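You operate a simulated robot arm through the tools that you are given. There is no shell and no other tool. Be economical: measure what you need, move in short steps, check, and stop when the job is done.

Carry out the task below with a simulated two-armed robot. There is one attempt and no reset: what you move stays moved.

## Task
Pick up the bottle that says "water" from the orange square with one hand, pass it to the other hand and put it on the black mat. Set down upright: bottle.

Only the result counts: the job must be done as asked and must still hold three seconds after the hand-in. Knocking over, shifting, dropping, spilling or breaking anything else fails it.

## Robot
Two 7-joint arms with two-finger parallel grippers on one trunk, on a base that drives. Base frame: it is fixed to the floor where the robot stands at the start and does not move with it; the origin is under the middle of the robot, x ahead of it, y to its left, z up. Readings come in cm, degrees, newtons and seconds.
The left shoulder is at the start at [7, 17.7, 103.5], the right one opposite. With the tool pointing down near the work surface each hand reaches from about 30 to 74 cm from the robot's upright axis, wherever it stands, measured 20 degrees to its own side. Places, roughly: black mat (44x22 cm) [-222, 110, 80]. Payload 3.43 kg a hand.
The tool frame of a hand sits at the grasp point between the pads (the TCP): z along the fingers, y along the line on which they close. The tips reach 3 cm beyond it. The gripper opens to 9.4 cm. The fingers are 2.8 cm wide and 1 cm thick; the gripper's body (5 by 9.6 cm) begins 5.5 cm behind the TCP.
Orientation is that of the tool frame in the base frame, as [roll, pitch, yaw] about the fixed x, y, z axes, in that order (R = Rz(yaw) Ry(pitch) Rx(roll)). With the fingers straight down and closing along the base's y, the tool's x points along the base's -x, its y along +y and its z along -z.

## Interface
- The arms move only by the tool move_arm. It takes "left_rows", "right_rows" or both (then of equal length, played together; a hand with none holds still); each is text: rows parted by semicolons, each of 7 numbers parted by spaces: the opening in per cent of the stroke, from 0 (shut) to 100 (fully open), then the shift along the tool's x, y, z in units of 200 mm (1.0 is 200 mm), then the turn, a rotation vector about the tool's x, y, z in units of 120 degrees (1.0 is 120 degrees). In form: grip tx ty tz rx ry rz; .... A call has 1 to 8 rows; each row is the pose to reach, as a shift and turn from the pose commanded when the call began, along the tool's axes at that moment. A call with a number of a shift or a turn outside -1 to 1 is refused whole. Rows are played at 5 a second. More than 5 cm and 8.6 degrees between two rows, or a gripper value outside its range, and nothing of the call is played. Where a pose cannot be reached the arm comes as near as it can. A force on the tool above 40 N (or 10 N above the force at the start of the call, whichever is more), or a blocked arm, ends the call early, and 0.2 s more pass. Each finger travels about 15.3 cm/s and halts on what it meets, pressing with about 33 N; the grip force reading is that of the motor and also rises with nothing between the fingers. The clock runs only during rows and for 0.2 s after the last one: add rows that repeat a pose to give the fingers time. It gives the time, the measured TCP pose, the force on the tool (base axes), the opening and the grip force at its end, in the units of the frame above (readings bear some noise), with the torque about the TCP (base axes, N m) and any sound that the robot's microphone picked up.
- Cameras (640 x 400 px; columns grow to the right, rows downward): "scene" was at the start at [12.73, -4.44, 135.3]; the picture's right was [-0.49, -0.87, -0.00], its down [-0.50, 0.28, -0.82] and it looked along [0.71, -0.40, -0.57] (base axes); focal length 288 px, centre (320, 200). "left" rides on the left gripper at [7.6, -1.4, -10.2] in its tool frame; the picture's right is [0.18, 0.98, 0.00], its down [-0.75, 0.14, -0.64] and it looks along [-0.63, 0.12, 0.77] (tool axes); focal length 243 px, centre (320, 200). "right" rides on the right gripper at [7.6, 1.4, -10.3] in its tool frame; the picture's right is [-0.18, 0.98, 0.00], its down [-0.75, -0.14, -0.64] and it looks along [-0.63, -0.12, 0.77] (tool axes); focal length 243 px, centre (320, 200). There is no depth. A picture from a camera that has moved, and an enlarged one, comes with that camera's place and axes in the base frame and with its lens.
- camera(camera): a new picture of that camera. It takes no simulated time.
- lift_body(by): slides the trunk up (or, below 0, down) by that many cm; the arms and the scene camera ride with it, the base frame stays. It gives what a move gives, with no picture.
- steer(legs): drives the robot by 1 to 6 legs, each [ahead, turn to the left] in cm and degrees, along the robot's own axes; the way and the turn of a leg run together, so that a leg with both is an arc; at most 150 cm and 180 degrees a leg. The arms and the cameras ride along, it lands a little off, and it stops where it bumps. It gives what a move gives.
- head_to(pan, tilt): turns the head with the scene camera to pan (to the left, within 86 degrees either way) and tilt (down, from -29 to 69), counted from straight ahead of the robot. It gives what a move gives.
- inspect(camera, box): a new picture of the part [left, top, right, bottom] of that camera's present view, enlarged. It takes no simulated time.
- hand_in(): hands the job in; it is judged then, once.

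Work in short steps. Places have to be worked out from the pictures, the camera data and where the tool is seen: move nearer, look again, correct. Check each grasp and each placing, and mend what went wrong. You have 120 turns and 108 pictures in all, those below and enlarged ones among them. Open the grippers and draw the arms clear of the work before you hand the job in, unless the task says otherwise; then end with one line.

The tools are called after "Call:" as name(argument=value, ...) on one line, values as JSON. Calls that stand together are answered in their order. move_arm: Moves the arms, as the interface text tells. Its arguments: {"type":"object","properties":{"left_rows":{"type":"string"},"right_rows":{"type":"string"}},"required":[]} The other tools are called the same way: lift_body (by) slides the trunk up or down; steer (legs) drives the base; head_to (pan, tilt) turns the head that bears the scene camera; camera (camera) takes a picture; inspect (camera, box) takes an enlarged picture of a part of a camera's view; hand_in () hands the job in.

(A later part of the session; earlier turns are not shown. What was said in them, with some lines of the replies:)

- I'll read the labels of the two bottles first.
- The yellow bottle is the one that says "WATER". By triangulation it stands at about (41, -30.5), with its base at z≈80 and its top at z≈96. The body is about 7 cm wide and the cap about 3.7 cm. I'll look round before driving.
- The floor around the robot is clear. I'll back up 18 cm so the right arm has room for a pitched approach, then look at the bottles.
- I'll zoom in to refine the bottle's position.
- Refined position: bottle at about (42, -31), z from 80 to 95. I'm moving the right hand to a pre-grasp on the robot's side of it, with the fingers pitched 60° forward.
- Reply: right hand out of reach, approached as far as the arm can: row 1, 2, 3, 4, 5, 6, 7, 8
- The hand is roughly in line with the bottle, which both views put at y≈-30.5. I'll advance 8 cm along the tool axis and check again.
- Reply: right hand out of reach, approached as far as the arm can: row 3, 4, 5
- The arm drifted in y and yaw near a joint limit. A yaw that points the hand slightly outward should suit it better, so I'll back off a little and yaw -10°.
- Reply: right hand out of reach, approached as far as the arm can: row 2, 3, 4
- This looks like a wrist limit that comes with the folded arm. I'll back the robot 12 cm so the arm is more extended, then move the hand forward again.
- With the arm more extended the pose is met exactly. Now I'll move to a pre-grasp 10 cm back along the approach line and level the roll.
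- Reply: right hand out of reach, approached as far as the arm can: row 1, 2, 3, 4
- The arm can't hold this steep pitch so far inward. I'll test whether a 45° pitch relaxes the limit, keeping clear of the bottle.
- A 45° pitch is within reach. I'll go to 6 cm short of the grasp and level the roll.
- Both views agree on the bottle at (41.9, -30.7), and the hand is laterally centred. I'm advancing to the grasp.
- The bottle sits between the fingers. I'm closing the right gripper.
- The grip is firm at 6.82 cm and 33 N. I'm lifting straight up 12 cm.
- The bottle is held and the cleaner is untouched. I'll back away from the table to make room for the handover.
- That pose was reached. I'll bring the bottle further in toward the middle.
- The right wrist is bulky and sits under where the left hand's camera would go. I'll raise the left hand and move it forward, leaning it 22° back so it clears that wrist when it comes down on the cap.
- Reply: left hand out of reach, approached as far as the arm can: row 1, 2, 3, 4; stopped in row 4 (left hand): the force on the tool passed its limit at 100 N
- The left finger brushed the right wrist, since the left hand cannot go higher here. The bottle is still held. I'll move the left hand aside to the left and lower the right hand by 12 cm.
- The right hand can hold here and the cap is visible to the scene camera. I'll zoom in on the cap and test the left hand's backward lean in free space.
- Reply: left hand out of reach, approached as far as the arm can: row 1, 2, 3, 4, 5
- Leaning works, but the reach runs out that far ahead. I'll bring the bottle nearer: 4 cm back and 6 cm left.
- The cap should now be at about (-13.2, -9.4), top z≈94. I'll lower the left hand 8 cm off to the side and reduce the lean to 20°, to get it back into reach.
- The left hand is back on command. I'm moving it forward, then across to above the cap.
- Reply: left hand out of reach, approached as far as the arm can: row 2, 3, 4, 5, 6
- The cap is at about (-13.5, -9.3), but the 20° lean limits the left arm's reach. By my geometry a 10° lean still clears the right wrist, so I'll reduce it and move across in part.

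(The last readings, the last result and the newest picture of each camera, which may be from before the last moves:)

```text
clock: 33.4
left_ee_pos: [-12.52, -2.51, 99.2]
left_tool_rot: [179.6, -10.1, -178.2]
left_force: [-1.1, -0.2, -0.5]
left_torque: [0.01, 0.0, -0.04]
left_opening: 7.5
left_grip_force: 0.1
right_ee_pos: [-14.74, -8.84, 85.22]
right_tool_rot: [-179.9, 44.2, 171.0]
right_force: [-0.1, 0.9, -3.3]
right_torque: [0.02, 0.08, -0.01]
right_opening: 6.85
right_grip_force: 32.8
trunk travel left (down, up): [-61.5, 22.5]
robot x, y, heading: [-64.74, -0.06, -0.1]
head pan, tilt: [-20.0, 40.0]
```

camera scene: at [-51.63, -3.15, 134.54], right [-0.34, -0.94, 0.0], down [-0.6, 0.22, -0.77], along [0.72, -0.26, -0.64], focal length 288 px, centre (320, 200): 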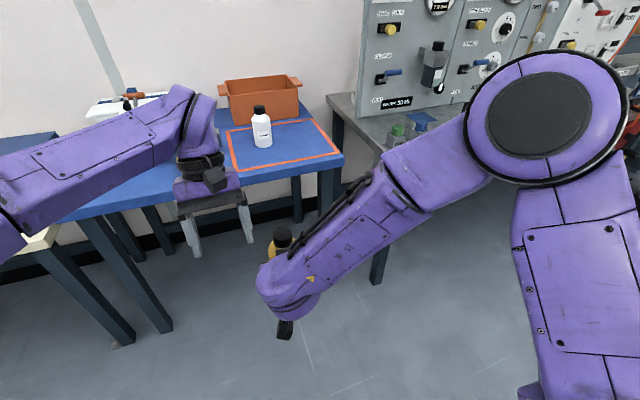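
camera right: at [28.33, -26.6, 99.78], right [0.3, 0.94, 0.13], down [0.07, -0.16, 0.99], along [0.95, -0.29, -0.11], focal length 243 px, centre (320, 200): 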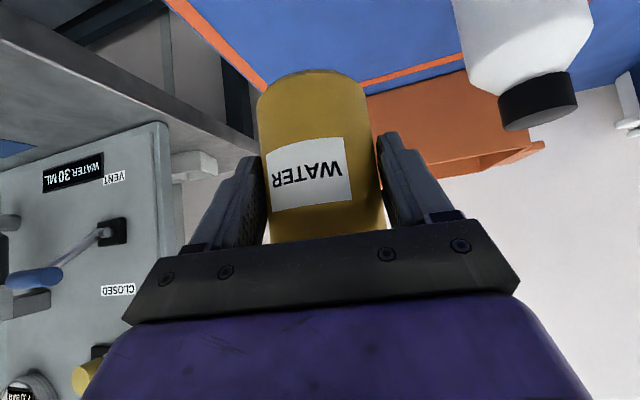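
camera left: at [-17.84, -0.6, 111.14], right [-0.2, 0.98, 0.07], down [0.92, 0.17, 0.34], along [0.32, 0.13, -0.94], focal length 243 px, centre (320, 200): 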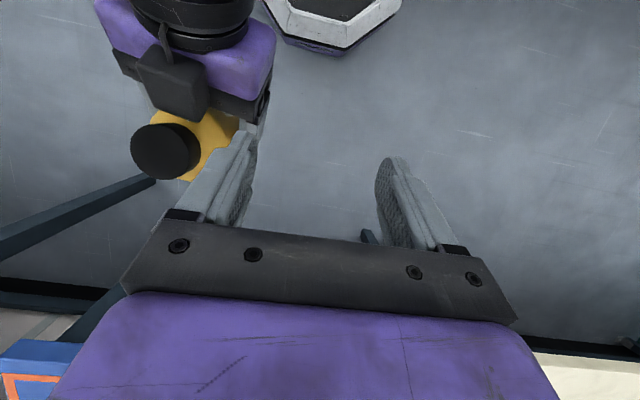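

That is in reach. I'm moving across to directly over the cap and then checking.

Call:
move_arm(left_rows="80 0.02 0 -0.042 0 0 0; 80 0.03 -0.12 -0.042 0 0 0; 80 0.048 -0.24 -0.042 0 0 0; 80 0.048 -0.34 -0.042 0 0 0; 80 0.048 -0.34 -0.042 0 0 0")

Call:
camera(camera="left")

Call:
camera(camera="scene")

Call:
camera(camera="right")

```text
clock: 34.6
left_ee_pos: [-13.28, -9.49, 100.25]
left_tool_rot: [179.7, -10.2, -178.3]
left_force: [-0.2, -0.3, 0.1]
left_torque: [-0.01, 0.02, 0.03]
left_opening: 7.52
left_grip_force: 0.0
right_ee_pos: [-14.75, -8.95, 85.29]
right_tool_rot: [-179.9, 44.3, 171.1]
right_force: [-0.3, 0.0, -3.2]
right_torque: [0.0, 0.06, 0.0]
right_opening: 6.81
right_grip_force: 32.9
trunk travel left (down, up): [-61.5, 22.5]
robot x, y, heading: [-64.4, 0.33, -0.2]
head pan, tilt: [-20.0, 40.0]
```

```text
74 pictures are left
camera left: at [-18.89, -11.27, 111.69], right [-0.21, 0.98, 0.04], down [0.85, 0.16, 0.5], along [0.48, 0.14, -0.87], focal length 243 px, centre (320, 200)
```

left: 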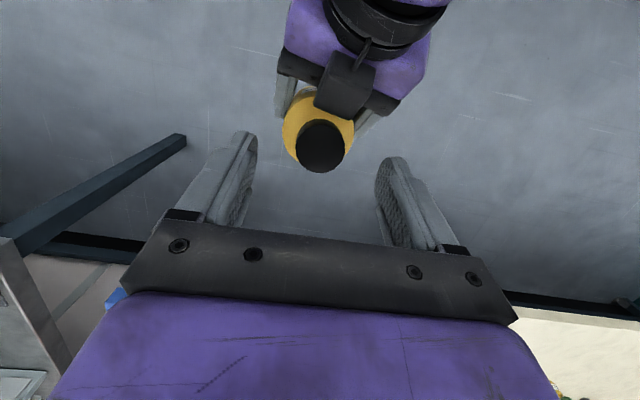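

```text
73 pictures are left
camera scene: at [-51.64, -3.04, 134.54], right [-0.34, -0.94, 0.0], down [-0.6, 0.22, -0.77], along [0.72, -0.26, -0.64], focal length 288 px, centre (320, 200)
```

scene: 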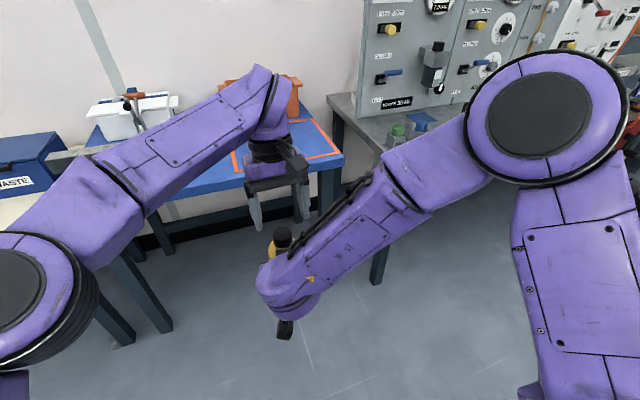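

```text
72 pictures are left
camera right: at [-26.94, -5.67, 87.06], right [0.29, 0.95, 0.13], down [0.07, -0.15, 0.99], along [0.96, -0.27, -0.11], focal length 243 px, centre (320, 200)
```

right: 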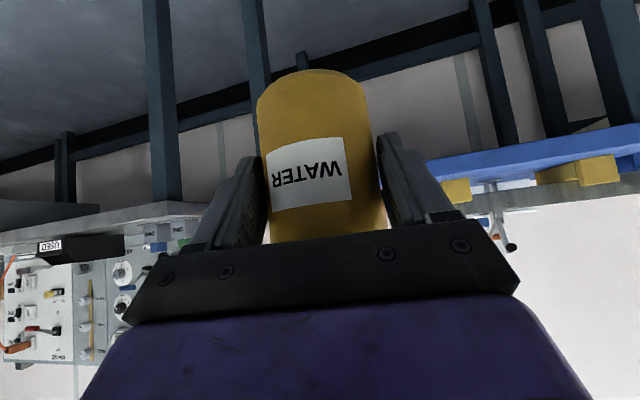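

The cap is centred between the left fingers at (-13.5, -9.4). I'm descending 5 cm in small steps.

Call:
move_arm(left_rows="80 -0.011 0.003 0.062 0 0 0; 80 -0.022 0.003 0.123 0 0 0; 80 -0.033 0.003 0.185 0 0 0; 80 -0.043 0.003 0.246 0 0 0; 80 -0.043 0.003 0.246 0 0 0")

Call:
camera(camera="left")

Call:
inspect(camera="scene", box=[200, 150, 360, 250])

```text
clock: 35.8
left_ee_pos: [-13.06, -9.33, 95.22]
left_tool_rot: [179.5, -10.1, -178.3]
left_force: [0.1, 0.3, 0.4]
left_torque: [0.01, -0.04, 0.01]
left_opening: 7.54
left_grip_force: 0.1
right_ee_pos: [-14.68, -9.02, 85.18]
right_tool_rot: [-179.9, 44.2, 171.0]
right_force: [0.0, 0.0, -2.7]
right_torque: [0.0, 0.06, -0.01]
right_opening: 6.83
right_grip_force: 32.4
trunk travel left (down, up): [-61.5, 22.5]
robot x, y, heading: [-64.8, -0.1, -0.1]
head pan, tilt: [-20.0, 40.0]
```

```text
71 pictures are left
camera left: at [-18.79, -11.14, 106.72], right [-0.21, 0.98, 0.04], down [0.85, 0.16, 0.5], along [0.48, 0.14, -0.87], focal length 243 px, centre (320, 200)
```

left: 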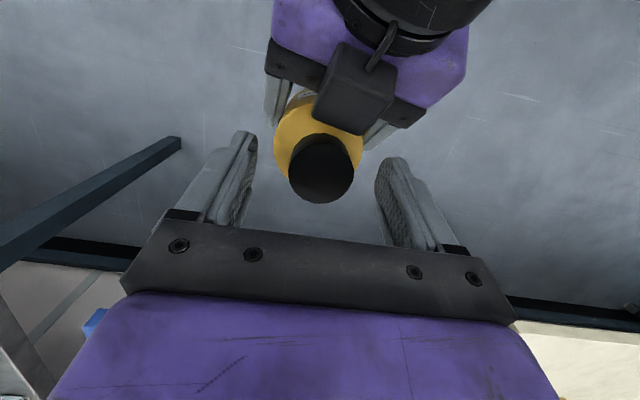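

```text
4.00 times, centred on (280, 200) of scene
camera zoom: at [-51.68, -3.11, 134.55], right [-0.34, -0.94, 0.0], down [-0.6, 0.22, -0.77], along [0.72, -0.26, -0.64], focal length 1153 px, centre (480, 200)
```

zoom: 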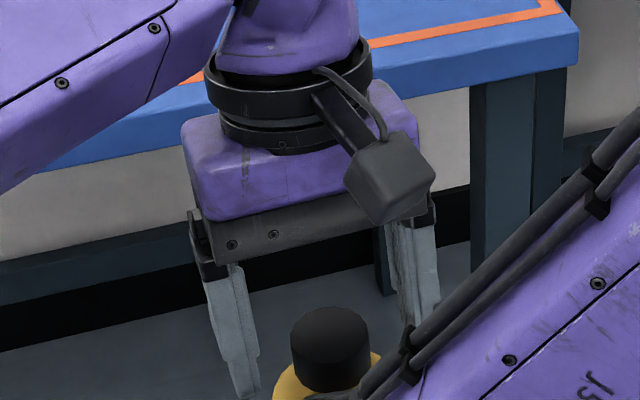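

The cap is centred, and a box on top of the right hand has about 1.3 cm clearance behind the fingers. I'll go 0.5 cm lower and close the left gripper on the cap.

Call:
move_arm(left_rows="80 -0.002 0 0.025 0 0 0; 65 -0.002 0 0.025 0 0 0; 50 -0.002 0 0.025 0 0 0; 40 -0.002 0 0.025 0 0 0; 25 -0.002 0 0.025 0 0 0; 10 -0.002 0 0.025 0 0 0; 10 -0.002 0 0.025 0 0 0; 10 -0.002 0 0.025 0 0 0")

Call:
camera(camera="left")

Call:
inspect(camera="scene", box=[200, 150, 360, 250])

```text
clock: 37.6
left_ee_pos: [-13.18, -9.33, 94.73]
left_tool_rot: [179.6, -10.2, -178.3]
left_force: [-3.3, 10.9, 0.7]
left_torque: [0.2, 0.16, 0.11]
left_opening: 3.72
left_grip_force: 33.2
right_ee_pos: [-14.81, -9.23, 85.18]
right_tool_rot: [180.0, 44.3, 170.8]
right_force: [2.4, -11.1, -2.4]
right_torque: [0.86, 0.09, -0.24]
right_opening: 6.85
right_grip_force: 32.7
trunk travel left (down, up): [-61.5, 22.5]
robot x, y, heading: [-64.4, -0.01, -0.2]
head pan, tilt: [-20.0, 40.0]
```

```text
69 pictures are left
camera left: at [-18.8, -11.15, 106.18], right [-0.21, 0.98, 0.04], down [0.85, 0.16, 0.5], along [0.48, 0.14, -0.87], focal length 243 px, centre (320, 200)
```

left: 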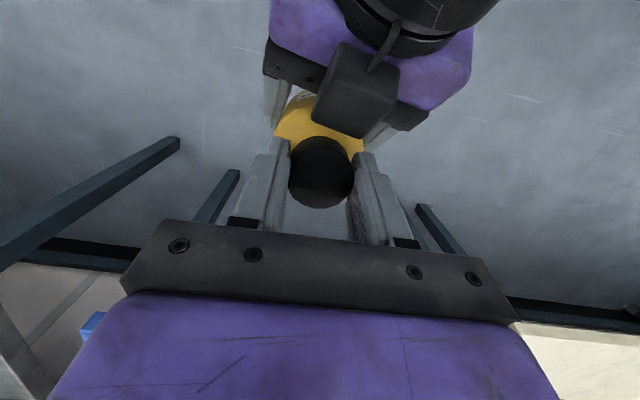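

```text
4.00 times, centred on (280, 200) of scene
camera zoom: at [-51.66, -3.1, 134.54], right [-0.34, -0.94, 0.0], down [-0.6, 0.22, -0.77], along [0.72, -0.26, -0.64], focal length 1153 px, centre (480, 200)
```

zoom: 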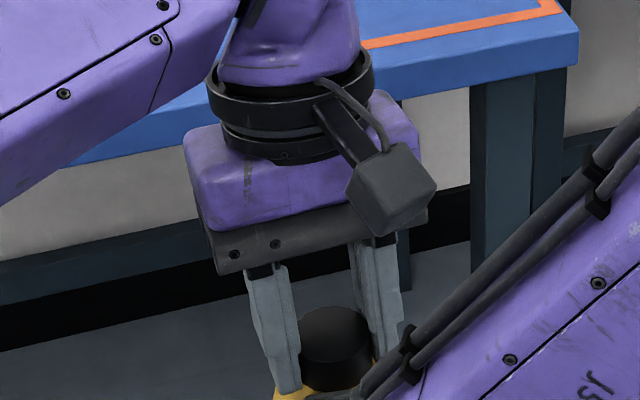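

The left hand grips the cap at 3.72 cm and 33 N. Now I'll open the right gripper.

Call:
move_arm(left_rows="10 0 0 0 0 0 0; 10 0 0 0 0 0 0; 10 0 0 0 0 0 0; 10 0 0 0 0 0 0", right_rows="78 0 0 0 0 0 0; 100 0 0 0 0 0 0; 100 0 0 0 0 0 0; 100 0 0 0 0 0 0")

Call:
camera(camera="right")

```text
clock: 38.6
left_ee_pos: [-13.14, -9.47, 94.68]
left_tool_rot: [179.7, -10.2, -178.3]
left_force: [-0.4, -0.3, 0.0]
left_torque: [-0.02, -0.01, -0.03]
left_opening: 3.71
left_grip_force: 32.9
right_ee_pos: [-14.81, -9.03, 85.12]
right_tool_rot: [-180.0, 44.3, 170.9]
right_force: [0.4, -0.2, -0.3]
right_torque: [0.01, 0.01, 0.01]
right_opening: 9.38
right_grip_force: 0.0
trunk travel left (down, up): [-61.5, 22.5]
robot x, y, heading: [-64.66, -0.08, -0.3]
head pan, tilt: [-20.0, 40.0]
```

```text
67 pictures are left
camera right: at [-26.94, -5.7, 87.06], right [0.29, 0.95, 0.13], down [0.07, -0.15, 0.99], along [0.96, -0.27, -0.11], focal length 243 px, centre (320, 200)
```

right: 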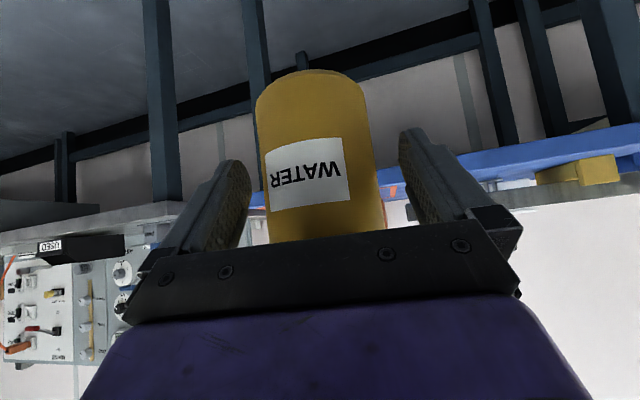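

The bottle stayed put in the left hand. I'm withdrawing the right hand horizontally backward.

Call:
move_arm(right_rows="100 0.107 0 -0.103 0 0 0; 100 0.215 0 -0.205 0 0 0; 100 0.322 0 -0.308 0 0 0; 100 0.322 0 -0.308 0 0 0")

Call:
camera(camera="right")

Call:
camera(camera="scene")

```text
clock: 39.6
left_ee_pos: [-13.09, -9.44, 94.71]
left_tool_rot: [179.7, -10.3, -178.3]
left_force: [0.0, -0.4, 0.1]
left_torque: [-0.02, 0.0, 0.02]
left_opening: 3.75
left_grip_force: 32.7
right_ee_pos: [-23.58, -7.63, 84.96]
right_tool_rot: [-180.0, 44.3, 170.9]
right_force: [0.5, 0.4, 0.0]
right_torque: [-0.04, 0.04, 0.01]
right_opening: 9.38
right_grip_force: 0.2
trunk travel left (down, up): [-61.5, 22.5]
robot x, y, heading: [-64.84, -0.08, -0.1]
head pan, tilt: [-20.0, 40.0]
```

```text
66 pictures are left
camera right: at [-35.81, -4.24, 86.94], right [0.29, 0.95, 0.13], down [0.07, -0.15, 0.99], along [0.96, -0.27, -0.11], focal length 243 px, centre (320, 200)
```

right: 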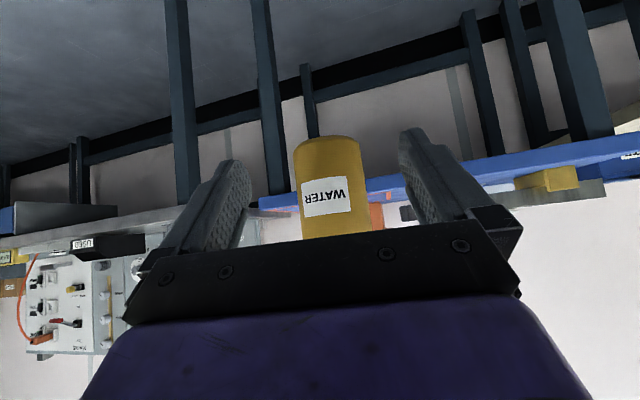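

```text
65 pictures are left
camera scene: at [-51.62, -3.11, 134.54], right [-0.34, -0.94, 0.0], down [-0.6, 0.22, -0.77], along [0.72, -0.26, -0.64], focal length 288 px, centre (320, 200)
```

scene: 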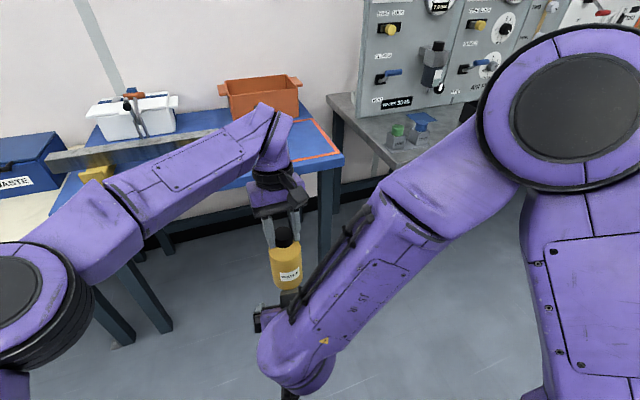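

The left hand now holds the bottle alone. I'm moving the right hand off to the right and out of the way.

Call:
move_arm(right_rows="100 0 -0.2 0 0 0 0; 100 0 -0.4 0 0 0 0; 100 0 -0.6 0 0 0 0; 100 0 -0.8 0 0 0 0; 100 0 -1 0 0 0 0; 100 0 -1 0 0 0 0")

Call:
camera(camera="scene")

Call:
camera(camera="right")

```text
clock: 41.0
left_ee_pos: [-13.17, -9.33, 94.69]
left_tool_rot: [179.7, -10.3, -178.3]
left_force: [-0.3, 0.7, 1.2]
left_torque: [-0.02, 0.02, 0.0]
left_opening: 3.76
left_grip_force: 33.5
right_ee_pos: [-19.93, -27.8, 83.72]
right_tool_rot: [-179.8, 44.4, 171.1]
right_force: [0.3, 0.2, 0.4]
right_torque: [0.0, 0.0, 0.0]
right_opening: 9.39
right_grip_force: 0.1
right hand out of reach, approached as far as the arm can: row 2, 3, 4, 5, 6
trunk travel left (down, up): [-61.5, 22.5]
robot x, y, heading: [-64.99, 0.09, 0.1]
head pan, tilt: [-20.0, 40.0]
```

```text
64 pictures are left
camera scene: at [-51.62, -2.98, 134.54], right [-0.34, -0.94, 0.0], down [-0.6, 0.22, -0.77], along [0.72, -0.26, -0.64], focal length 288 px, centre (320, 200)
```

scene: 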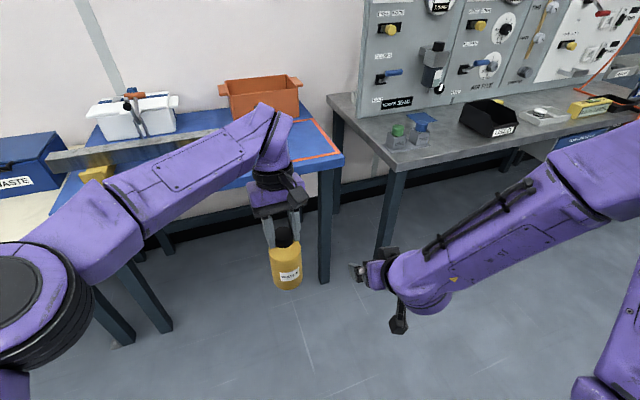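

```text
63 pictures are left
camera right: at [-32.19, -24.38, 85.69], right [0.28, 0.95, 0.13], down [0.07, -0.15, 0.99], along [0.96, -0.27, -0.11], focal length 243 px, centre (320, 200)
```

right: 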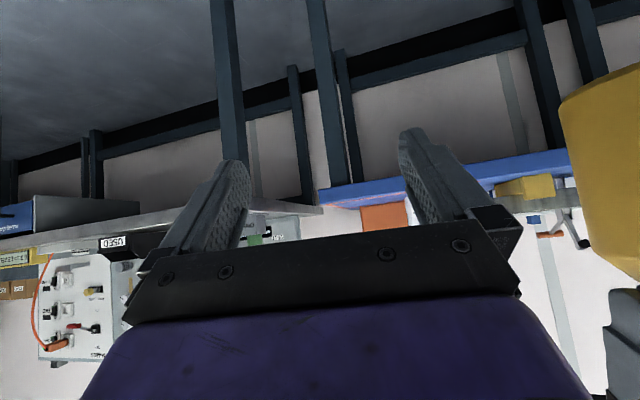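

Now I'll tuck the right arm back to a downward pose near its start and raise the trunk 10 cm for carrying.

Call:
move_arm(right_rows="100 -0.06 -0.12 -0.158 0 0.06 0; 100 -0.123 -0.24 -0.317 0 0.12 0; 100 -0.185 -0.36 -0.475 0 0.18 0; 100 -0.247 -0.483 -0.633 0 0.24 0; 100 -0.31 -0.6 -0.79 0 0.3 0; 100 -0.37 -0.725 -0.95 0 0.365 0; 100 -0.37 -0.725 -0.95 0 0.365 0")

Call:
lift_body(by=10)

Call:
camera(camera="scene")

```text
clock: 42.6
left_ee_pos: [-13.08, -9.38, 94.66]
left_tool_rot: [179.7, -10.3, -178.3]
left_force: [0.4, 0.0, 0.2]
left_torque: [-0.01, -0.02, 0.0]
left_opening: 3.72
left_grip_force: 33.3
right_ee_pos: [-30.16, -40.95, 102.25]
right_tool_rot: [-179.9, 0.3, 170.8]
right_force: [0.1, -0.5, -0.6]
right_torque: [0.05, 0.02, 0.01]
right_opening: 9.39
right_grip_force: 0.1
right hand out of reach, approached as far as the arm can: row 1, 2, 3, 4, 5
trunk travel left (down, up): [-61.5, 22.5]
robot x, y, heading: [-64.72, -0.56, -0.5]
head pan, tilt: [-20.0, 40.0]
```

```text
clock: 43.9
left_ee_pos: [-13.09, -9.42, 104.78]
left_tool_rot: [179.6, -10.2, -178.3]
left_force: [-0.9, -0.2, -3.1]
left_torque: [0.01, -0.01, 0.0]
left_opening: 3.72
left_grip_force: 32.9
right_ee_pos: [-30.11, -40.9, 112.34]
right_tool_rot: [180.0, 0.5, 170.8]
right_force: [-0.4, -0.2, 0.1]
right_torque: [-0.03, -0.01, 0.04]
right_opening: 9.4
right_grip_force: 0.0
trunk travel left (down, up): [-71.5, 12.5]
robot x, y, heading: [-64.97, 0.1, -0.3]
head pan, tilt: [-20.0, 40.0]
```

```text
62 pictures are left
camera scene: at [-51.63, -3.11, 144.54], right [-0.34, -0.94, 0.0], down [-0.6, 0.22, -0.77], along [0.72, -0.26, -0.64], focal length 288 px, centre (320, 200)
```

scene: 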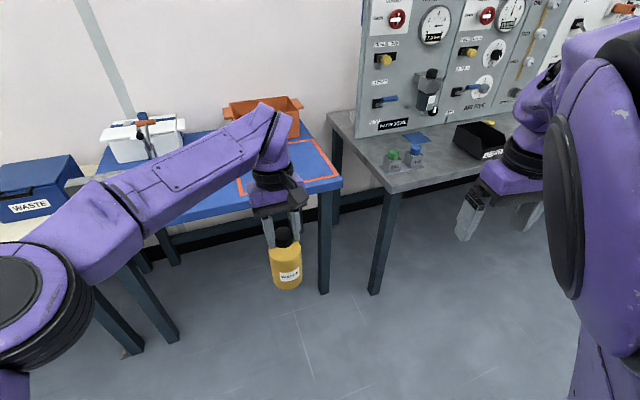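

The left hand now carries the weight and holds the bottle upright. I'll turn left 90° and look toward the mat.

Call:
steer(legs=[[0, 90]])

Call:
head_to(pan=50, tilt=25)

Call:
camera(camera="scene")

```text
clock: 48.1
left_ee_pos: [-55.07, 51.5, 104.64]
left_tool_rot: [179.7, -10.2, -88.7]
left_force: [0.5, 0.4, -3.8]
left_torque: [-0.03, 0.01, 0.02]
left_opening: 3.72
left_grip_force: 32.9
right_ee_pos: [-23.7, 34.3, 112.42]
right_tool_rot: [-180.0, 0.5, -99.5]
right_force: [-0.1, -0.6, -0.4]
right_torque: [0.02, -0.01, 0.0]
right_opening: 9.39
right_grip_force: 0.1
trunk travel left (down, up): [-71.5, 12.5]
robot x, y, heading: [-64.69, -0.23, 89.5]
head pan, tilt: [-20.0, 40.0]
```

```text
clock: 49.5
left_ee_pos: [-55.08, 51.42, 104.73]
left_tool_rot: [179.7, -10.2, -88.7]
left_force: [0.8, -0.5, -2.3]
left_torque: [0.04, 0.02, 0.03]
left_opening: 3.73
left_grip_force: 32.9
right_ee_pos: [-23.7, 34.31, 112.42]
right_tool_rot: [-180.0, 0.5, -99.5]
right_force: [-0.1, -0.2, -1.4]
right_torque: [0.01, 0.0, -0.02]
right_opening: 9.4
right_grip_force: 0.1
trunk travel left (down, up): [-71.5, 12.5]
robot x, y, heading: [-64.52, 0.05, 89.4]
head pan, tilt: [50.0, 25.0]
```

```text
61 pictures are left
camera scene: at [-71.65, 10.9, 146.88], right [0.65, 0.76, 0.0], down [0.32, -0.27, -0.91], along [-0.69, 0.59, -0.42], focal length 288 px, centre (320, 200)
```

scene: 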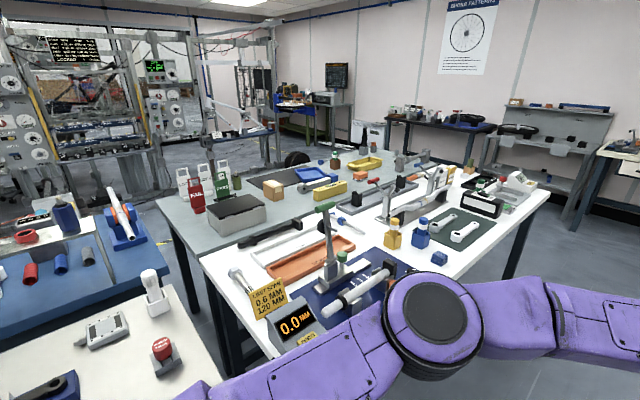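

The mat should be at about pixel (286, 179). I'll zoom in there.

Call:
inspect(camera="scene", box=[160, 130, 400, 280])

Call:
head_to(pan=80, tilt=30)

Call:
camera(camera="scene")

```text
2.67 times, centred on (280, 205) of scene
camera zoom: at [-71.65, 10.9, 146.88], right [0.65, 0.76, 0.0], down [0.32, -0.27, -0.91], along [-0.69, 0.59, -0.42], focal length 769 px, centre (427, 187)
```

zoom: 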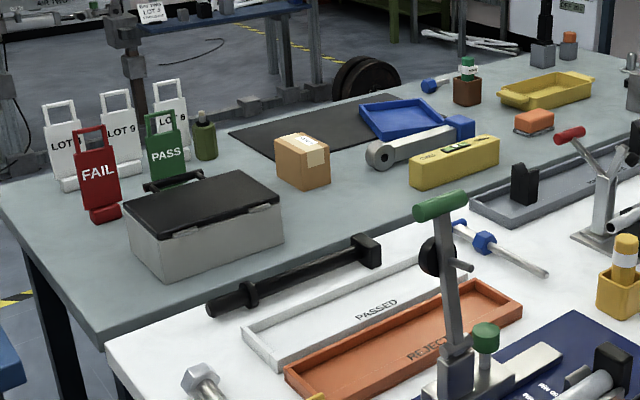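

```text
clock: 50.5
left_ee_pos: [-55.02, 51.49, 104.69]
left_tool_rot: [179.8, -10.2, -88.7]
left_force: [0.3, 0.8, -4.0]
left_torque: [0.02, -0.01, -0.01]
left_opening: 3.72
left_grip_force: 32.4
right_ee_pos: [-23.62, 34.31, 112.43]
right_tool_rot: [180.0, 0.6, -99.4]
right_force: [-0.1, 0.6, -0.1]
right_torque: [0.02, 0.03, 0.01]
right_opening: 9.4
right_grip_force: 0.1
trunk travel left (down, up): [-71.5, 12.5]
robot x, y, heading: [-64.7, -0.08, 89.7]
head pan, tilt: [80.0, 30.0]
```

```text
59 pictures are left
camera scene: at [-73.54, 6.56, 146.09], right [0.18, 0.98, 0.0], down [0.49, -0.09, -0.87], along [-0.85, 0.16, -0.5], focal length 288 px, centre (320, 200)
```

scene: 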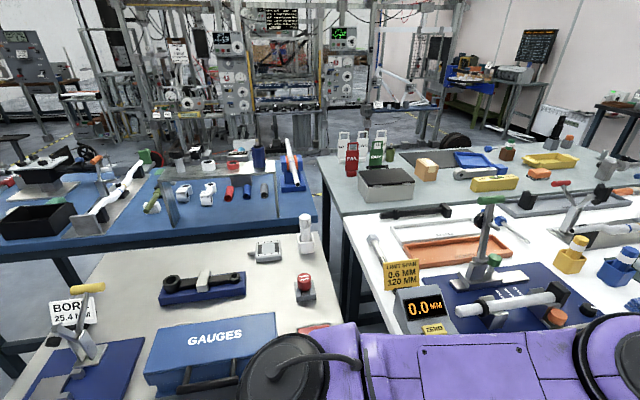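

The mat lies on the grey table. Its free part is about x -233..-211, y 88..112, with a blue tray covering the rest. It is reachable only from the far aisle (x < -243), so I'll look at the route around the north end.

Call:
head_to(pan=15, tilt=20)

Call:
camera(camera="scene")

```text
clock: 51.9
left_ee_pos: [-55.1, 51.57, 104.75]
left_tool_rot: [179.7, -10.1, -88.7]
left_force: [-0.2, -0.5, -3.4]
left_torque: [0.0, 0.0, 0.0]
left_opening: 3.74
left_grip_force: 32.7
right_ee_pos: [-23.73, 34.33, 112.56]
right_tool_rot: [-179.9, 0.4, -99.5]
right_force: [-0.1, 1.3, 0.4]
right_torque: [0.01, 0.02, -0.01]
right_opening: 9.39
right_grip_force: 0.0
trunk travel left (down, up): [-71.5, 12.5]
robot x, y, heading: [-64.62, -0.07, 89.7]
head pan, tilt: [15.0, 20.0]
```

```text
58 pictures are left
camera scene: at [-67.0, 13.92, 147.69], right [0.97, 0.25, 0.0], down [0.09, -0.33, -0.94], along [-0.24, 0.91, -0.34], focal length 288 px, centre (320, 200)
```

scene: 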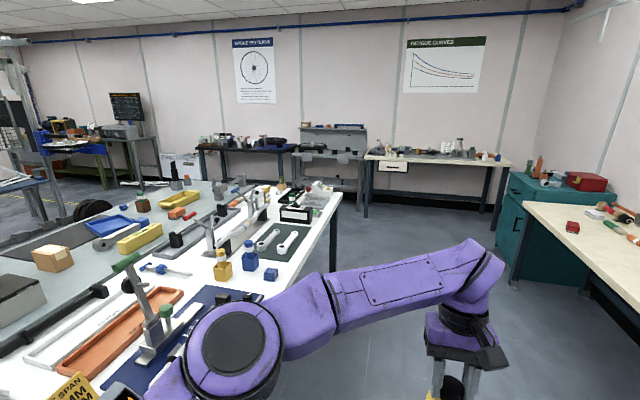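

The north passage (y about 230 to 365) is wide enough. I'm driving north along the corridor to y≈290.

Call:
steer(legs=[[145, 0], [145, 0]])

Call:
head_to(pan=70, tilt=25)

Call:
camera(camera="scene")

```text
clock: 65.8
left_ee_pos: [-48.55, 338.51, 104.68]
left_tool_rot: [179.7, -10.2, -89.7]
left_force: [0.6, 0.2, -3.2]
left_torque: [0.02, 0.03, -0.03]
left_opening: 3.7
left_grip_force: 32.6
right_ee_pos: [-17.47, 320.79, 112.43]
right_tool_rot: [180.0, 0.5, -100.5]
right_force: [-0.1, 0.2, -0.6]
right_torque: [-0.01, 0.0, 0.01]
right_opening: 9.4
right_grip_force: 0.0
trunk travel left (down, up): [-71.5, 12.5]
robot x, y, heading: [-58.97, 287.03, 88.6]
head pan, tilt: [15.0, 20.0]
```

```text
clock: 67.0
left_ee_pos: [-48.46, 338.47, 104.7]
left_tool_rot: [179.7, -10.2, -89.7]
left_force: [-0.3, 1.0, -4.4]
left_torque: [0.04, 0.01, -0.01]
left_opening: 3.74
left_grip_force: 33.0
right_ee_pos: [-17.46, 320.8, 112.41]
right_tool_rot: [180.0, 0.5, -100.5]
right_force: [0.1, -0.1, -0.2]
right_torque: [-0.02, 0.03, 0.01]
right_opening: 9.39
right_grip_force: 0.1
trunk travel left (down, up): [-71.5, 12.5]
robot x, y, heading: [-59.35, 287.06, 88.5]
head pan, tilt: [70.0, 25.0]
```

```text
57 pictures are left
camera scene: at [-67.53, 295.52, 146.88], right [0.37, 0.93, 0.0], down [0.39, -0.16, -0.91], along [-0.84, 0.33, -0.42], focal length 288 px, centre (320, 200)
```

scene: 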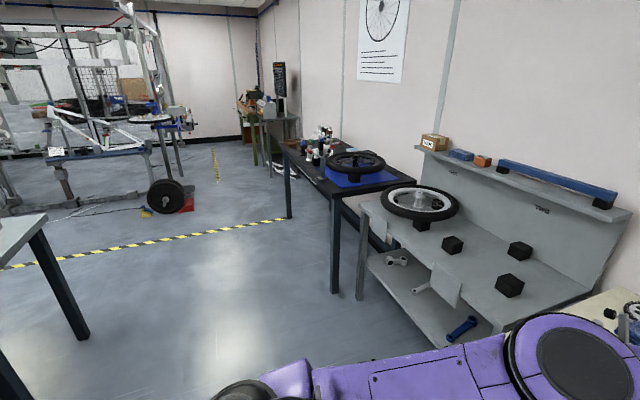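

The passage is clear, with the benches at y≥360 and the grey table's end at y≈215. I'm turning left and driving west.

Call:
steer(legs=[[0, 91.5], [115, 0], [115, 0]])

Call:
camera(camera="scene")

```text
clock: 82.2
left_ee_pos: [-341.36, 295.74, 104.62]
left_tool_rot: [179.7, -10.2, 1.9]
left_force: [-0.4, 0.0, -3.3]
left_torque: [-0.02, -0.01, -0.01]
left_opening: 3.7
left_grip_force: 32.9
right_ee_pos: [-324.4, 327.14, 112.31]
right_tool_rot: [180.0, 0.5, -8.9]
right_force: [-0.5, 1.0, -1.0]
right_torque: [0.03, 0.01, -0.01]
right_opening: 9.41
right_grip_force: 0.0
trunk travel left (down, up): [-71.5, 12.5]
robot x, y, heading: [-289.6, 286.57, -179.7]
head pan, tilt: [70.0, 25.0]
```

```text
56 pictures are left
camera scene: at [-297.79, 277.76, 146.88], right [-0.94, 0.34, 0.0], down [0.14, 0.4, -0.91], along [-0.31, -0.85, -0.42], focal length 288 px, centre (320, 200)
```

scene: 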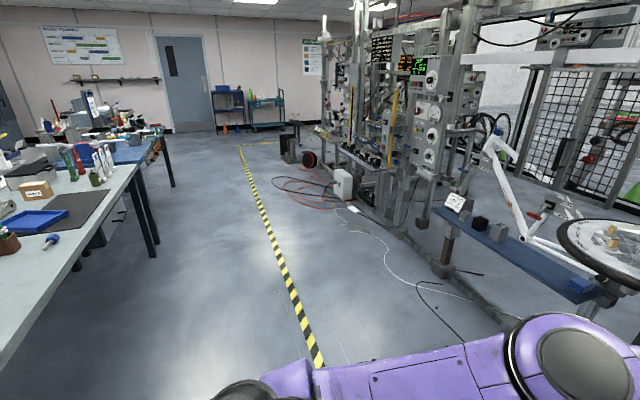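

The aisle is wide. I'm turning left to face south and driving to about y=112.

Call:
steer(legs=[[0, 89.7], [120, 0], [55, 0]])

Call:
camera(camera="scene")

```text
clock: 94.8
left_ee_pos: [-304.2, 59.16, 104.71]
left_tool_rot: [179.7, -10.2, 90.1]
left_force: [-0.4, -0.5, -3.4]
left_torque: [0.02, -0.03, 0.01]
left_opening: 3.73
left_grip_force: 33.0
right_ee_pos: [-335.15, 76.85, 112.35]
right_tool_rot: [-180.0, 0.5, 79.3]
right_force: [-0.5, -0.5, 0.4]
right_torque: [-0.01, 0.01, 0.01]
right_opening: 9.37
right_grip_force: 0.0
trunk travel left (down, up): [-71.5, 12.5]
robot x, y, heading: [-293.26, 110.37, -91.8]
head pan, tilt: [70.0, 25.0]
```

```text
55 pictures are left
camera scene: at [-284.98, 101.84, 146.89], right [-0.37, -0.93, 0.0], down [-0.39, 0.16, -0.91], along [0.84, -0.33, -0.42], focal length 288 px, centre (320, 200)
```

scene: 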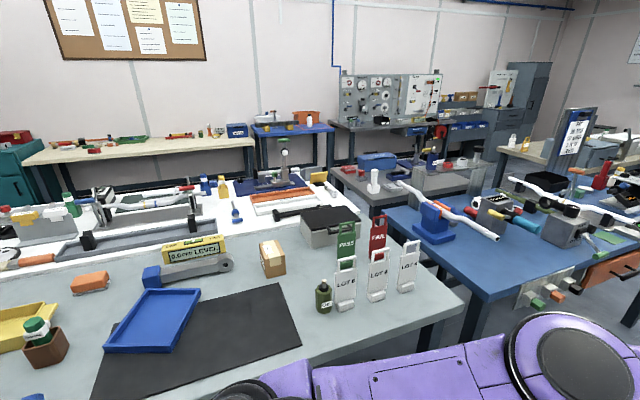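

I see the mat clearly: it spans x -233..-210, and y 88..112 is free of the tray. The target is (-221.5, 100). I'm turning to face +x and checking before driving in.

Call:
steer(legs=[[0, 91.8]])

Call:
head_to(pan=0, tilt=40)

Call:
camera(camera="scene")

```text
clock: 99.1
left_ee_pos: [-242.06, 100.0, 104.69]
left_tool_rot: [179.7, -10.2, -179.4]
left_force: [0.0, 0.8, -3.9]
left_torque: [-0.03, -0.01, -0.01]
left_opening: 3.72
left_grip_force: 32.9
right_ee_pos: [-259.68, 68.91, 112.39]
right_tool_rot: [-180.0, 0.4, 169.8]
right_force: [0.0, -0.3, -0.4]
right_torque: [0.01, -0.03, -0.02]
right_opening: 9.39
right_grip_force: 0.1
trunk travel left (down, up): [-71.5, 12.5]
robot x, y, heading: [-293.52, 110.44, -1.2]
head pan, tilt: [70.0, 25.0]
```

```text
clock: 100.5
left_ee_pos: [-242.14, 100.15, 104.65]
left_tool_rot: [179.7, -10.2, -179.4]
left_force: [0.7, -0.2, -3.7]
left_torque: [-0.05, 0.0, -0.01]
left_opening: 3.73
left_grip_force: 33.1
right_ee_pos: [-259.7, 68.87, 112.39]
right_tool_rot: [-179.9, 0.6, 169.8]
right_force: [-0.3, -0.9, -0.2]
right_torque: [0.0, 0.04, -0.02]
right_opening: 9.41
right_grip_force: 0.1
trunk travel left (down, up): [-71.5, 12.5]
robot x, y, heading: [-293.23, 110.54, -1.1]
head pan, tilt: [0.0, 40.0]
```

```text
54 pictures are left
camera scene: at [-279.81, 109.96, 144.55], right [-0.02, -1.0, 0.0], down [-0.64, 0.01, -0.77], along [0.77, -0.01, -0.64], focal length 288 px, centre (320, 200)
```

scene: 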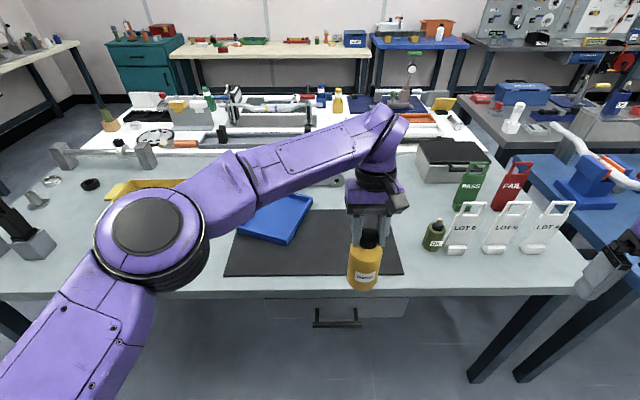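

The way in is clear. I'm driving 20 cm forward.

Call:
steer(legs=[[20.5, 0]])

Call:
camera(camera="scene")

Call:
camera(camera="left")

```text
clock: 102.1
left_ee_pos: [-221.78, 99.47, 104.69]
left_tool_rot: [179.7, -10.2, -179.7]
left_force: [0.0, 0.3, -3.2]
left_torque: [0.01, 0.04, 0.01]
left_opening: 3.75
left_grip_force: 32.7
right_ee_pos: [-239.49, 68.35, 112.46]
right_tool_rot: [-179.9, 0.5, 169.4]
right_force: [0.4, -0.2, 1.1]
right_torque: [-0.01, 0.0, -0.01]
right_opening: 9.38
right_grip_force: 0.0
trunk travel left (down, up): [-71.5, 12.5]
robot x, y, heading: [-273.3, 109.59, -1.5]
head pan, tilt: [0.0, 40.0]
```

```text
53 pictures are left
camera scene: at [-259.53, 109.46, 144.56], right [-0.02, -1.0, 0.0], down [-0.64, 0.02, -0.77], along [0.77, -0.02, -0.64], focal length 288 px, centre (320, 200)
```

scene: 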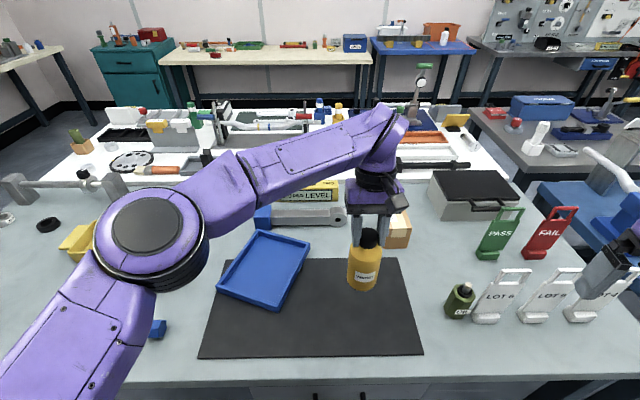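

```text
52 pictures are left
camera left: at [-227.48, 97.72, 116.21], right [-0.19, 0.98, 0.04], down [0.85, 0.14, 0.5], along [0.49, 0.12, -0.87], focal length 243 px, centre (320, 200)
```

left: 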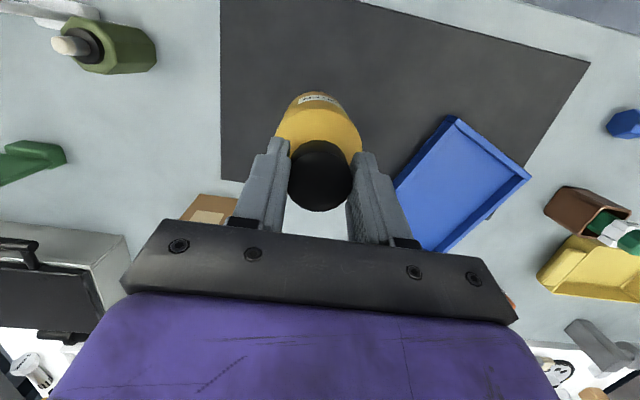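

The bottle hangs over the free part of the mat at (-221.8, 99.5). I'm lowering 7 cm first.

Call:
move_arm(left_rows="10 -0.015 0 0.086 0 0 0; 10 -0.03 0 0.172 0 0 0; 10 -0.046 0 0.259 0 0 0; 10 -0.062 0 0.345 0 0 0; 10 -0.062 0 0.345 0 0 0")

Call:
inspect(camera="scene", box=[280, 180, 480, 305])

```text
clock: 103.3
left_ee_pos: [-221.98, 99.33, 97.76]
left_tool_rot: [179.7, -10.3, -179.7]
left_force: [0.2, 0.1, -3.5]
left_torque: [-0.01, -0.03, 0.05]
left_opening: 3.74
left_grip_force: 33.1
right_ee_pos: [-239.36, 68.35, 112.5]
right_tool_rot: [180.0, 0.4, 169.5]
right_force: [-0.3, -1.3, 0.2]
right_torque: [0.01, 0.0, 0.02]
right_opening: 9.38
right_grip_force: 0.0
trunk travel left (down, up): [-71.5, 12.5]
robot x, y, heading: [-273.3, 110.35, -1.5]
head pan, tilt: [0.0, 40.0]
```

```text
3.20 times, centred on (380, 242) of scene
camera zoom: at [-259.43, 109.45, 144.55], right [-0.02, -1.0, 0.0], down [-0.64, 0.02, -0.77], along [0.77, -0.02, -0.64], focal length 923 px, centre (128, 64)
```

zoom: 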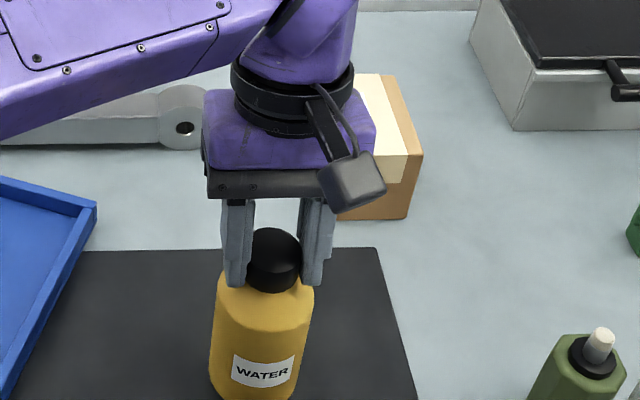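

It looks good. I'll continue down in small steps and watch the force.

Call:
move_arm(left_rows="10 -0.0026 0 0.0148 0 0 0; 10 -0.0052 0 0.0296 0 0 0; 10 -0.0078 0 0.0443 0 0 0; 10 -0.0078 0 0.0443 0 0 0")

Call:
move_arm(left_rows="10 -0.0013 0 0.0074 0 0 0; 10 -0.0026 0 0.0148 0 0 0; 10 -0.0035 0 0.0197 0 0 0; 10 -0.0035 0 0.0197 0 0 0")

```text
clock: 104.3
left_ee_pos: [-221.86, 99.37, 96.71]
left_tool_rot: [179.7, -10.3, -179.7]
left_force: [0.1, 0.4, -3.5]
left_torque: [-0.04, -0.03, 0.02]
left_opening: 3.73
left_grip_force: 32.7
right_ee_pos: [-239.49, 68.27, 112.45]
right_tool_rot: [-180.0, 0.3, 169.5]
right_force: [0.1, -0.2, -0.5]
right_torque: [-0.03, -0.02, 0.01]
right_opening: 9.4
right_grip_force: 0.1
trunk travel left (down, up): [-71.5, 12.5]
robot x, y, heading: [-273.03, 110.01, -1.8]
head pan, tilt: [0.0, 40.0]
```

```text
clock: 105.3
left_ee_pos: [-221.72, 99.46, 96.27]
left_tool_rot: [179.7, -10.3, -179.7]
left_force: [-0.5, -0.2, -3.6]
left_torque: [-0.02, -0.01, 0.0]
left_opening: 3.72
left_grip_force: 33.1
right_ee_pos: [-239.5, 68.3, 112.46]
right_tool_rot: [180.0, 0.4, 169.5]
right_force: [-0.1, -0.1, 0.1]
right_torque: [0.02, -0.01, -0.04]
right_opening: 9.34
right_grip_force: 0.0
trunk travel left (down, up): [-71.5, 12.5]
robot x, y, heading: [-273.13, 109.86, -1.4]
head pan, tilt: [0.0, 40.0]
```

There's no contact yet, with the force still at the bottle's weight. I'll go on in 0.4 cm steps.

Call:
move_arm(left_rows="10 -0.0018 0 0.0098 0 0 0; 10 -0.0035 0 0.0197 0 0 0; 10 -0.0035 0 0.0197 0 0 0")

Call:
move_arm(left_rows="10 -0.0018 0 0.0098 0 0 0; 10 -0.0026 0 0.0148 0 0 0; 10 -0.0026 0 0.0148 0 0 0")

Call:
inspect(camera="scene", box=[280, 200, 480, 325])

```text
clock: 106.1
left_ee_pos: [-221.68, 99.45, 96.04]
left_tool_rot: [179.8, -10.3, -179.6]
left_force: [0.1, -0.4, 1.0]
left_torque: [-0.22, -0.16, 0.03]
left_opening: 3.72
left_grip_force: 33.3
right_ee_pos: [-239.42, 68.23, 112.5]
right_tool_rot: [180.0, 0.5, 169.6]
right_force: [-0.7, -0.4, -0.8]
right_torque: [0.0, 0.0, 0.01]
right_opening: 9.39
right_grip_force: 0.0
trunk travel left (down, up): [-71.5, 12.5]
robot x, y, heading: [-273.0, 109.82, -1.5]
head pan, tilt: [0.0, 40.0]
```

```text
clock: 106.9
left_ee_pos: [-221.76, 99.53, 95.92]
left_tool_rot: [179.8, -9.9, -179.6]
left_force: [6.3, -0.6, 25.8]
left_torque: [-0.14, -0.23, 0.01]
left_opening: 3.74
left_grip_force: 32.8
right_ee_pos: [-239.61, 68.31, 112.46]
right_tool_rot: [180.0, 0.6, 169.5]
right_force: [0.2, -0.1, 0.3]
right_torque: [0.01, -0.02, -0.01]
right_opening: 9.39
right_grip_force: 0.1
trunk travel left (down, up): [-71.5, 12.5]
robot x, y, heading: [-273.25, 110.26, -1.3]
head pan, tilt: [0.0, 40.0]
```

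```text
3.20 times, centred on (380, 262) of scene
camera zoom: at [-259.72, 109.51, 144.61], right [-0.02, -1.0, 0.0], down [-0.64, 0.02, -0.77], along [0.77, -0.02, -0.64], focal length 923 px, centre (128, 0)
```

zoom: 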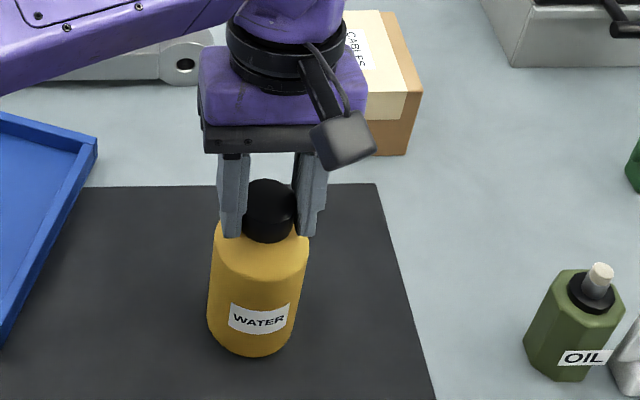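

The bottle is resting on the mat with the hand pressing at 26 N. I'll ease up 0.3 cm to relieve that, then open slowly.

Call:
move_arm(left_rows="10 0.0013 0 -0.0074 0 0 0; 10 0.0024 0 -0.0135 0 0 0; 10 0.0024 0 -0.0135 0 0 0")

Call:
move_arm(left_rows="45 0 0 0 0 0 0; 60 0 0 0 0 0 0; 80 0 0 0 0 0 0; 80 0 0 0 0 0 0")

Call:
camera(camera="left")

Call:
inspect(camera="scene", box=[280, 200, 480, 325])

```text
clock: 107.7
left_ee_pos: [-221.75, 99.52, 95.84]
left_tool_rot: [179.7, -10.2, -179.7]
left_force: [5.5, -1.2, 11.0]
left_torque: [-0.2, -0.47, 0.05]
left_opening: 3.72
left_grip_force: 33.6
right_ee_pos: [-239.45, 68.28, 112.39]
right_tool_rot: [180.0, 0.6, 169.5]
right_force: [1.0, 0.1, -0.3]
right_torque: [0.04, 0.0, 0.01]
right_opening: 9.39
right_grip_force: 0.1
trunk travel left (down, up): [-71.5, 12.5]
robot x, y, heading: [-272.71, 109.76, -1.4]
head pan, tilt: [0.0, 40.0]
```

```text
clock: 108.7
left_ee_pos: [-221.75, 99.45, 95.93]
left_tool_rot: [179.7, -10.3, -179.7]
left_force: [0.0, -0.5, -1.2]
left_torque: [-0.02, 0.01, 0.0]
left_opening: 7.5
left_grip_force: 0.0
right_ee_pos: [-239.6, 68.38, 112.47]
right_tool_rot: [-180.0, 0.5, 169.5]
right_force: [-0.3, -0.1, 0.4]
right_torque: [-0.02, 0.02, -0.05]
right_opening: 9.41
right_grip_force: 0.0
trunk travel left (down, up): [-71.5, 12.5]
robot x, y, heading: [-272.9, 109.97, -1.1]
head pan, tilt: [0.0, 40.0]
```

```text
49 pictures are left
camera left: at [-227.45, 97.78, 107.46], right [-0.19, 0.98, 0.04], down [0.85, 0.14, 0.5], along [0.48, 0.12, -0.87], focal length 243 px, centre (320, 200)
```

left: 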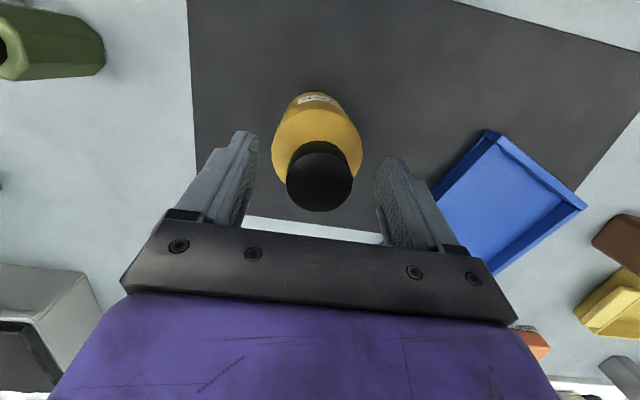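

```text
3.20 times, centred on (380, 262) of scene
camera zoom: at [-259.5, 109.46, 144.55], right [-0.02, -1.0, 0.0], down [-0.64, 0.02, -0.77], along [0.77, -0.02, -0.64], focal length 923 px, centre (128, 0)
```

zoom: 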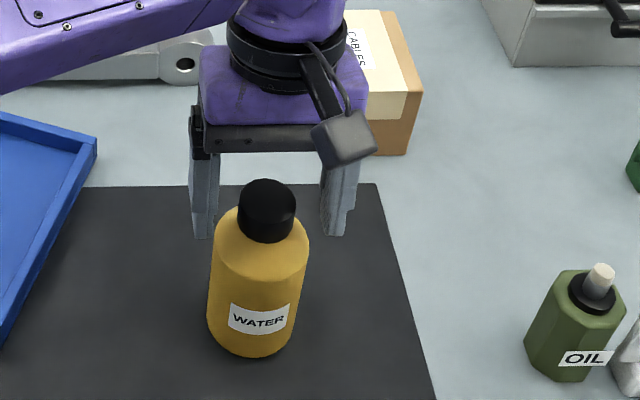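

The bottle stands free and upright. I'm raising the left hand straight up, then backing away.

Call:
move_arm(left_rows="80 0.015 0 -0.086 0 0 0; 80 0.03 0 -0.172 0 0 0; 80 0.046 0 -0.259 0 0 0; 80 0.062 0 -0.345 0 0 0; 80 0.075 0 -0.42 0 0 0; 80 0.075 0 -0.42 0 0 0")

Call:
steer(legs=[[-35, 0]])

Call:
camera(camera="scene")

```text
clock: 110.1
left_ee_pos: [-221.8, 99.32, 104.58]
left_tool_rot: [179.8, -10.1, -179.8]
left_force: [-0.5, -0.7, -0.1]
left_torque: [0.01, 0.03, 0.01]
left_opening: 7.53
left_grip_force: 0.1
right_ee_pos: [-239.47, 68.33, 112.45]
right_tool_rot: [179.9, 0.6, 169.6]
right_force: [0.5, 0.0, -0.6]
right_torque: [-0.01, -0.01, -0.02]
right_opening: 9.43
right_grip_force: 0.1
trunk travel left (down, up): [-71.5, 12.5]
robot x, y, heading: [-273.01, 109.68, -1.4]
head pan, tilt: [0.0, 40.0]
```

```text
clock: 112.4
left_ee_pos: [-257.27, 100.4, 104.51]
left_tool_rot: [179.7, -10.2, -179.4]
left_force: [-0.2, 0.5, 0.1]
left_torque: [0.03, -0.01, 0.03]
left_opening: 7.53
left_grip_force: 0.1
right_ee_pos: [-274.97, 69.25, 112.42]
right_tool_rot: [-179.9, 0.5, 169.9]
right_force: [0.0, 0.2, -0.8]
right_torque: [-0.04, 0.01, 0.03]
right_opening: 9.41
right_grip_force: 0.1
trunk travel left (down, up): [-71.5, 12.5]
robot x, y, heading: [-308.77, 110.31, -1.0]
head pan, tilt: [0.0, 40.0]
```

```text
47 pictures are left
camera scene: at [-295.09, 110.29, 144.54], right [-0.02, -1.0, 0.0], down [-0.64, 0.01, -0.77], along [0.77, -0.01, -0.64], focal length 288 px, centre (320, 200)
```

scene: 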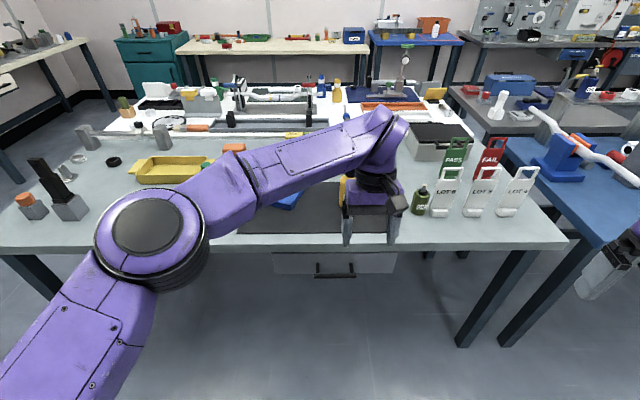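

The hand hides the bottle from the scene camera, so I'll check with the left camera and a small left-arm shift.

Call:
move_arm(left_rows="80 0 0.2 0 0 0 0; 80 0 0.4 0 0 0 0; 80 0 0.6 0 0 0 0; 80 0 0.6 0 0 0 0")

Call:
camera(camera="scene")

```text
clock: 113.4
left_ee_pos: [-257.5, 112.4, 104.58]
left_tool_rot: [179.7, -10.2, -179.3]
left_force: [0.2, 0.5, 0.0]
left_torque: [-0.02, -0.01, 0.01]
left_opening: 7.51
left_grip_force: 0.0
right_ee_pos: [-274.85, 69.21, 112.39]
right_tool_rot: [179.9, 0.5, 169.9]
right_force: [0.9, 0.3, 0.5]
right_torque: [-0.01, 0.01, -0.01]
right_opening: 9.4
right_grip_force: 0.2
trunk travel left (down, up): [-71.5, 12.5]
robot x, y, heading: [-308.78, 110.49, -1.0]
head pan, tilt: [0.0, 40.0]
```

```text
46 pictures are left
camera scene: at [-295.1, 110.24, 144.54], right [-0.02, -1.0, 0.0], down [-0.64, 0.01, -0.77], along [0.77, -0.01, -0.64], focal length 288 px, centre (320, 200)
```

scene: 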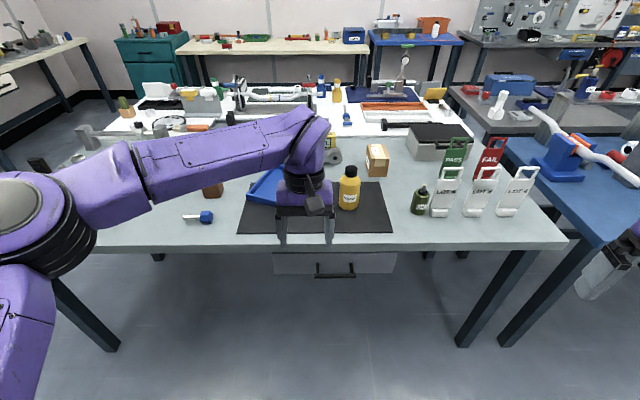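

The water bottle stands upright on the mat, both hands are clear, and nothing else on the table has moved.

Call:
hand_in()

```text
The job is handed in.
```

I picked up the water bottle with the right hand, passed it to the left, and set it upright on the free part of the black mat; both grippers are open and clear, and I saw nothing else moved.
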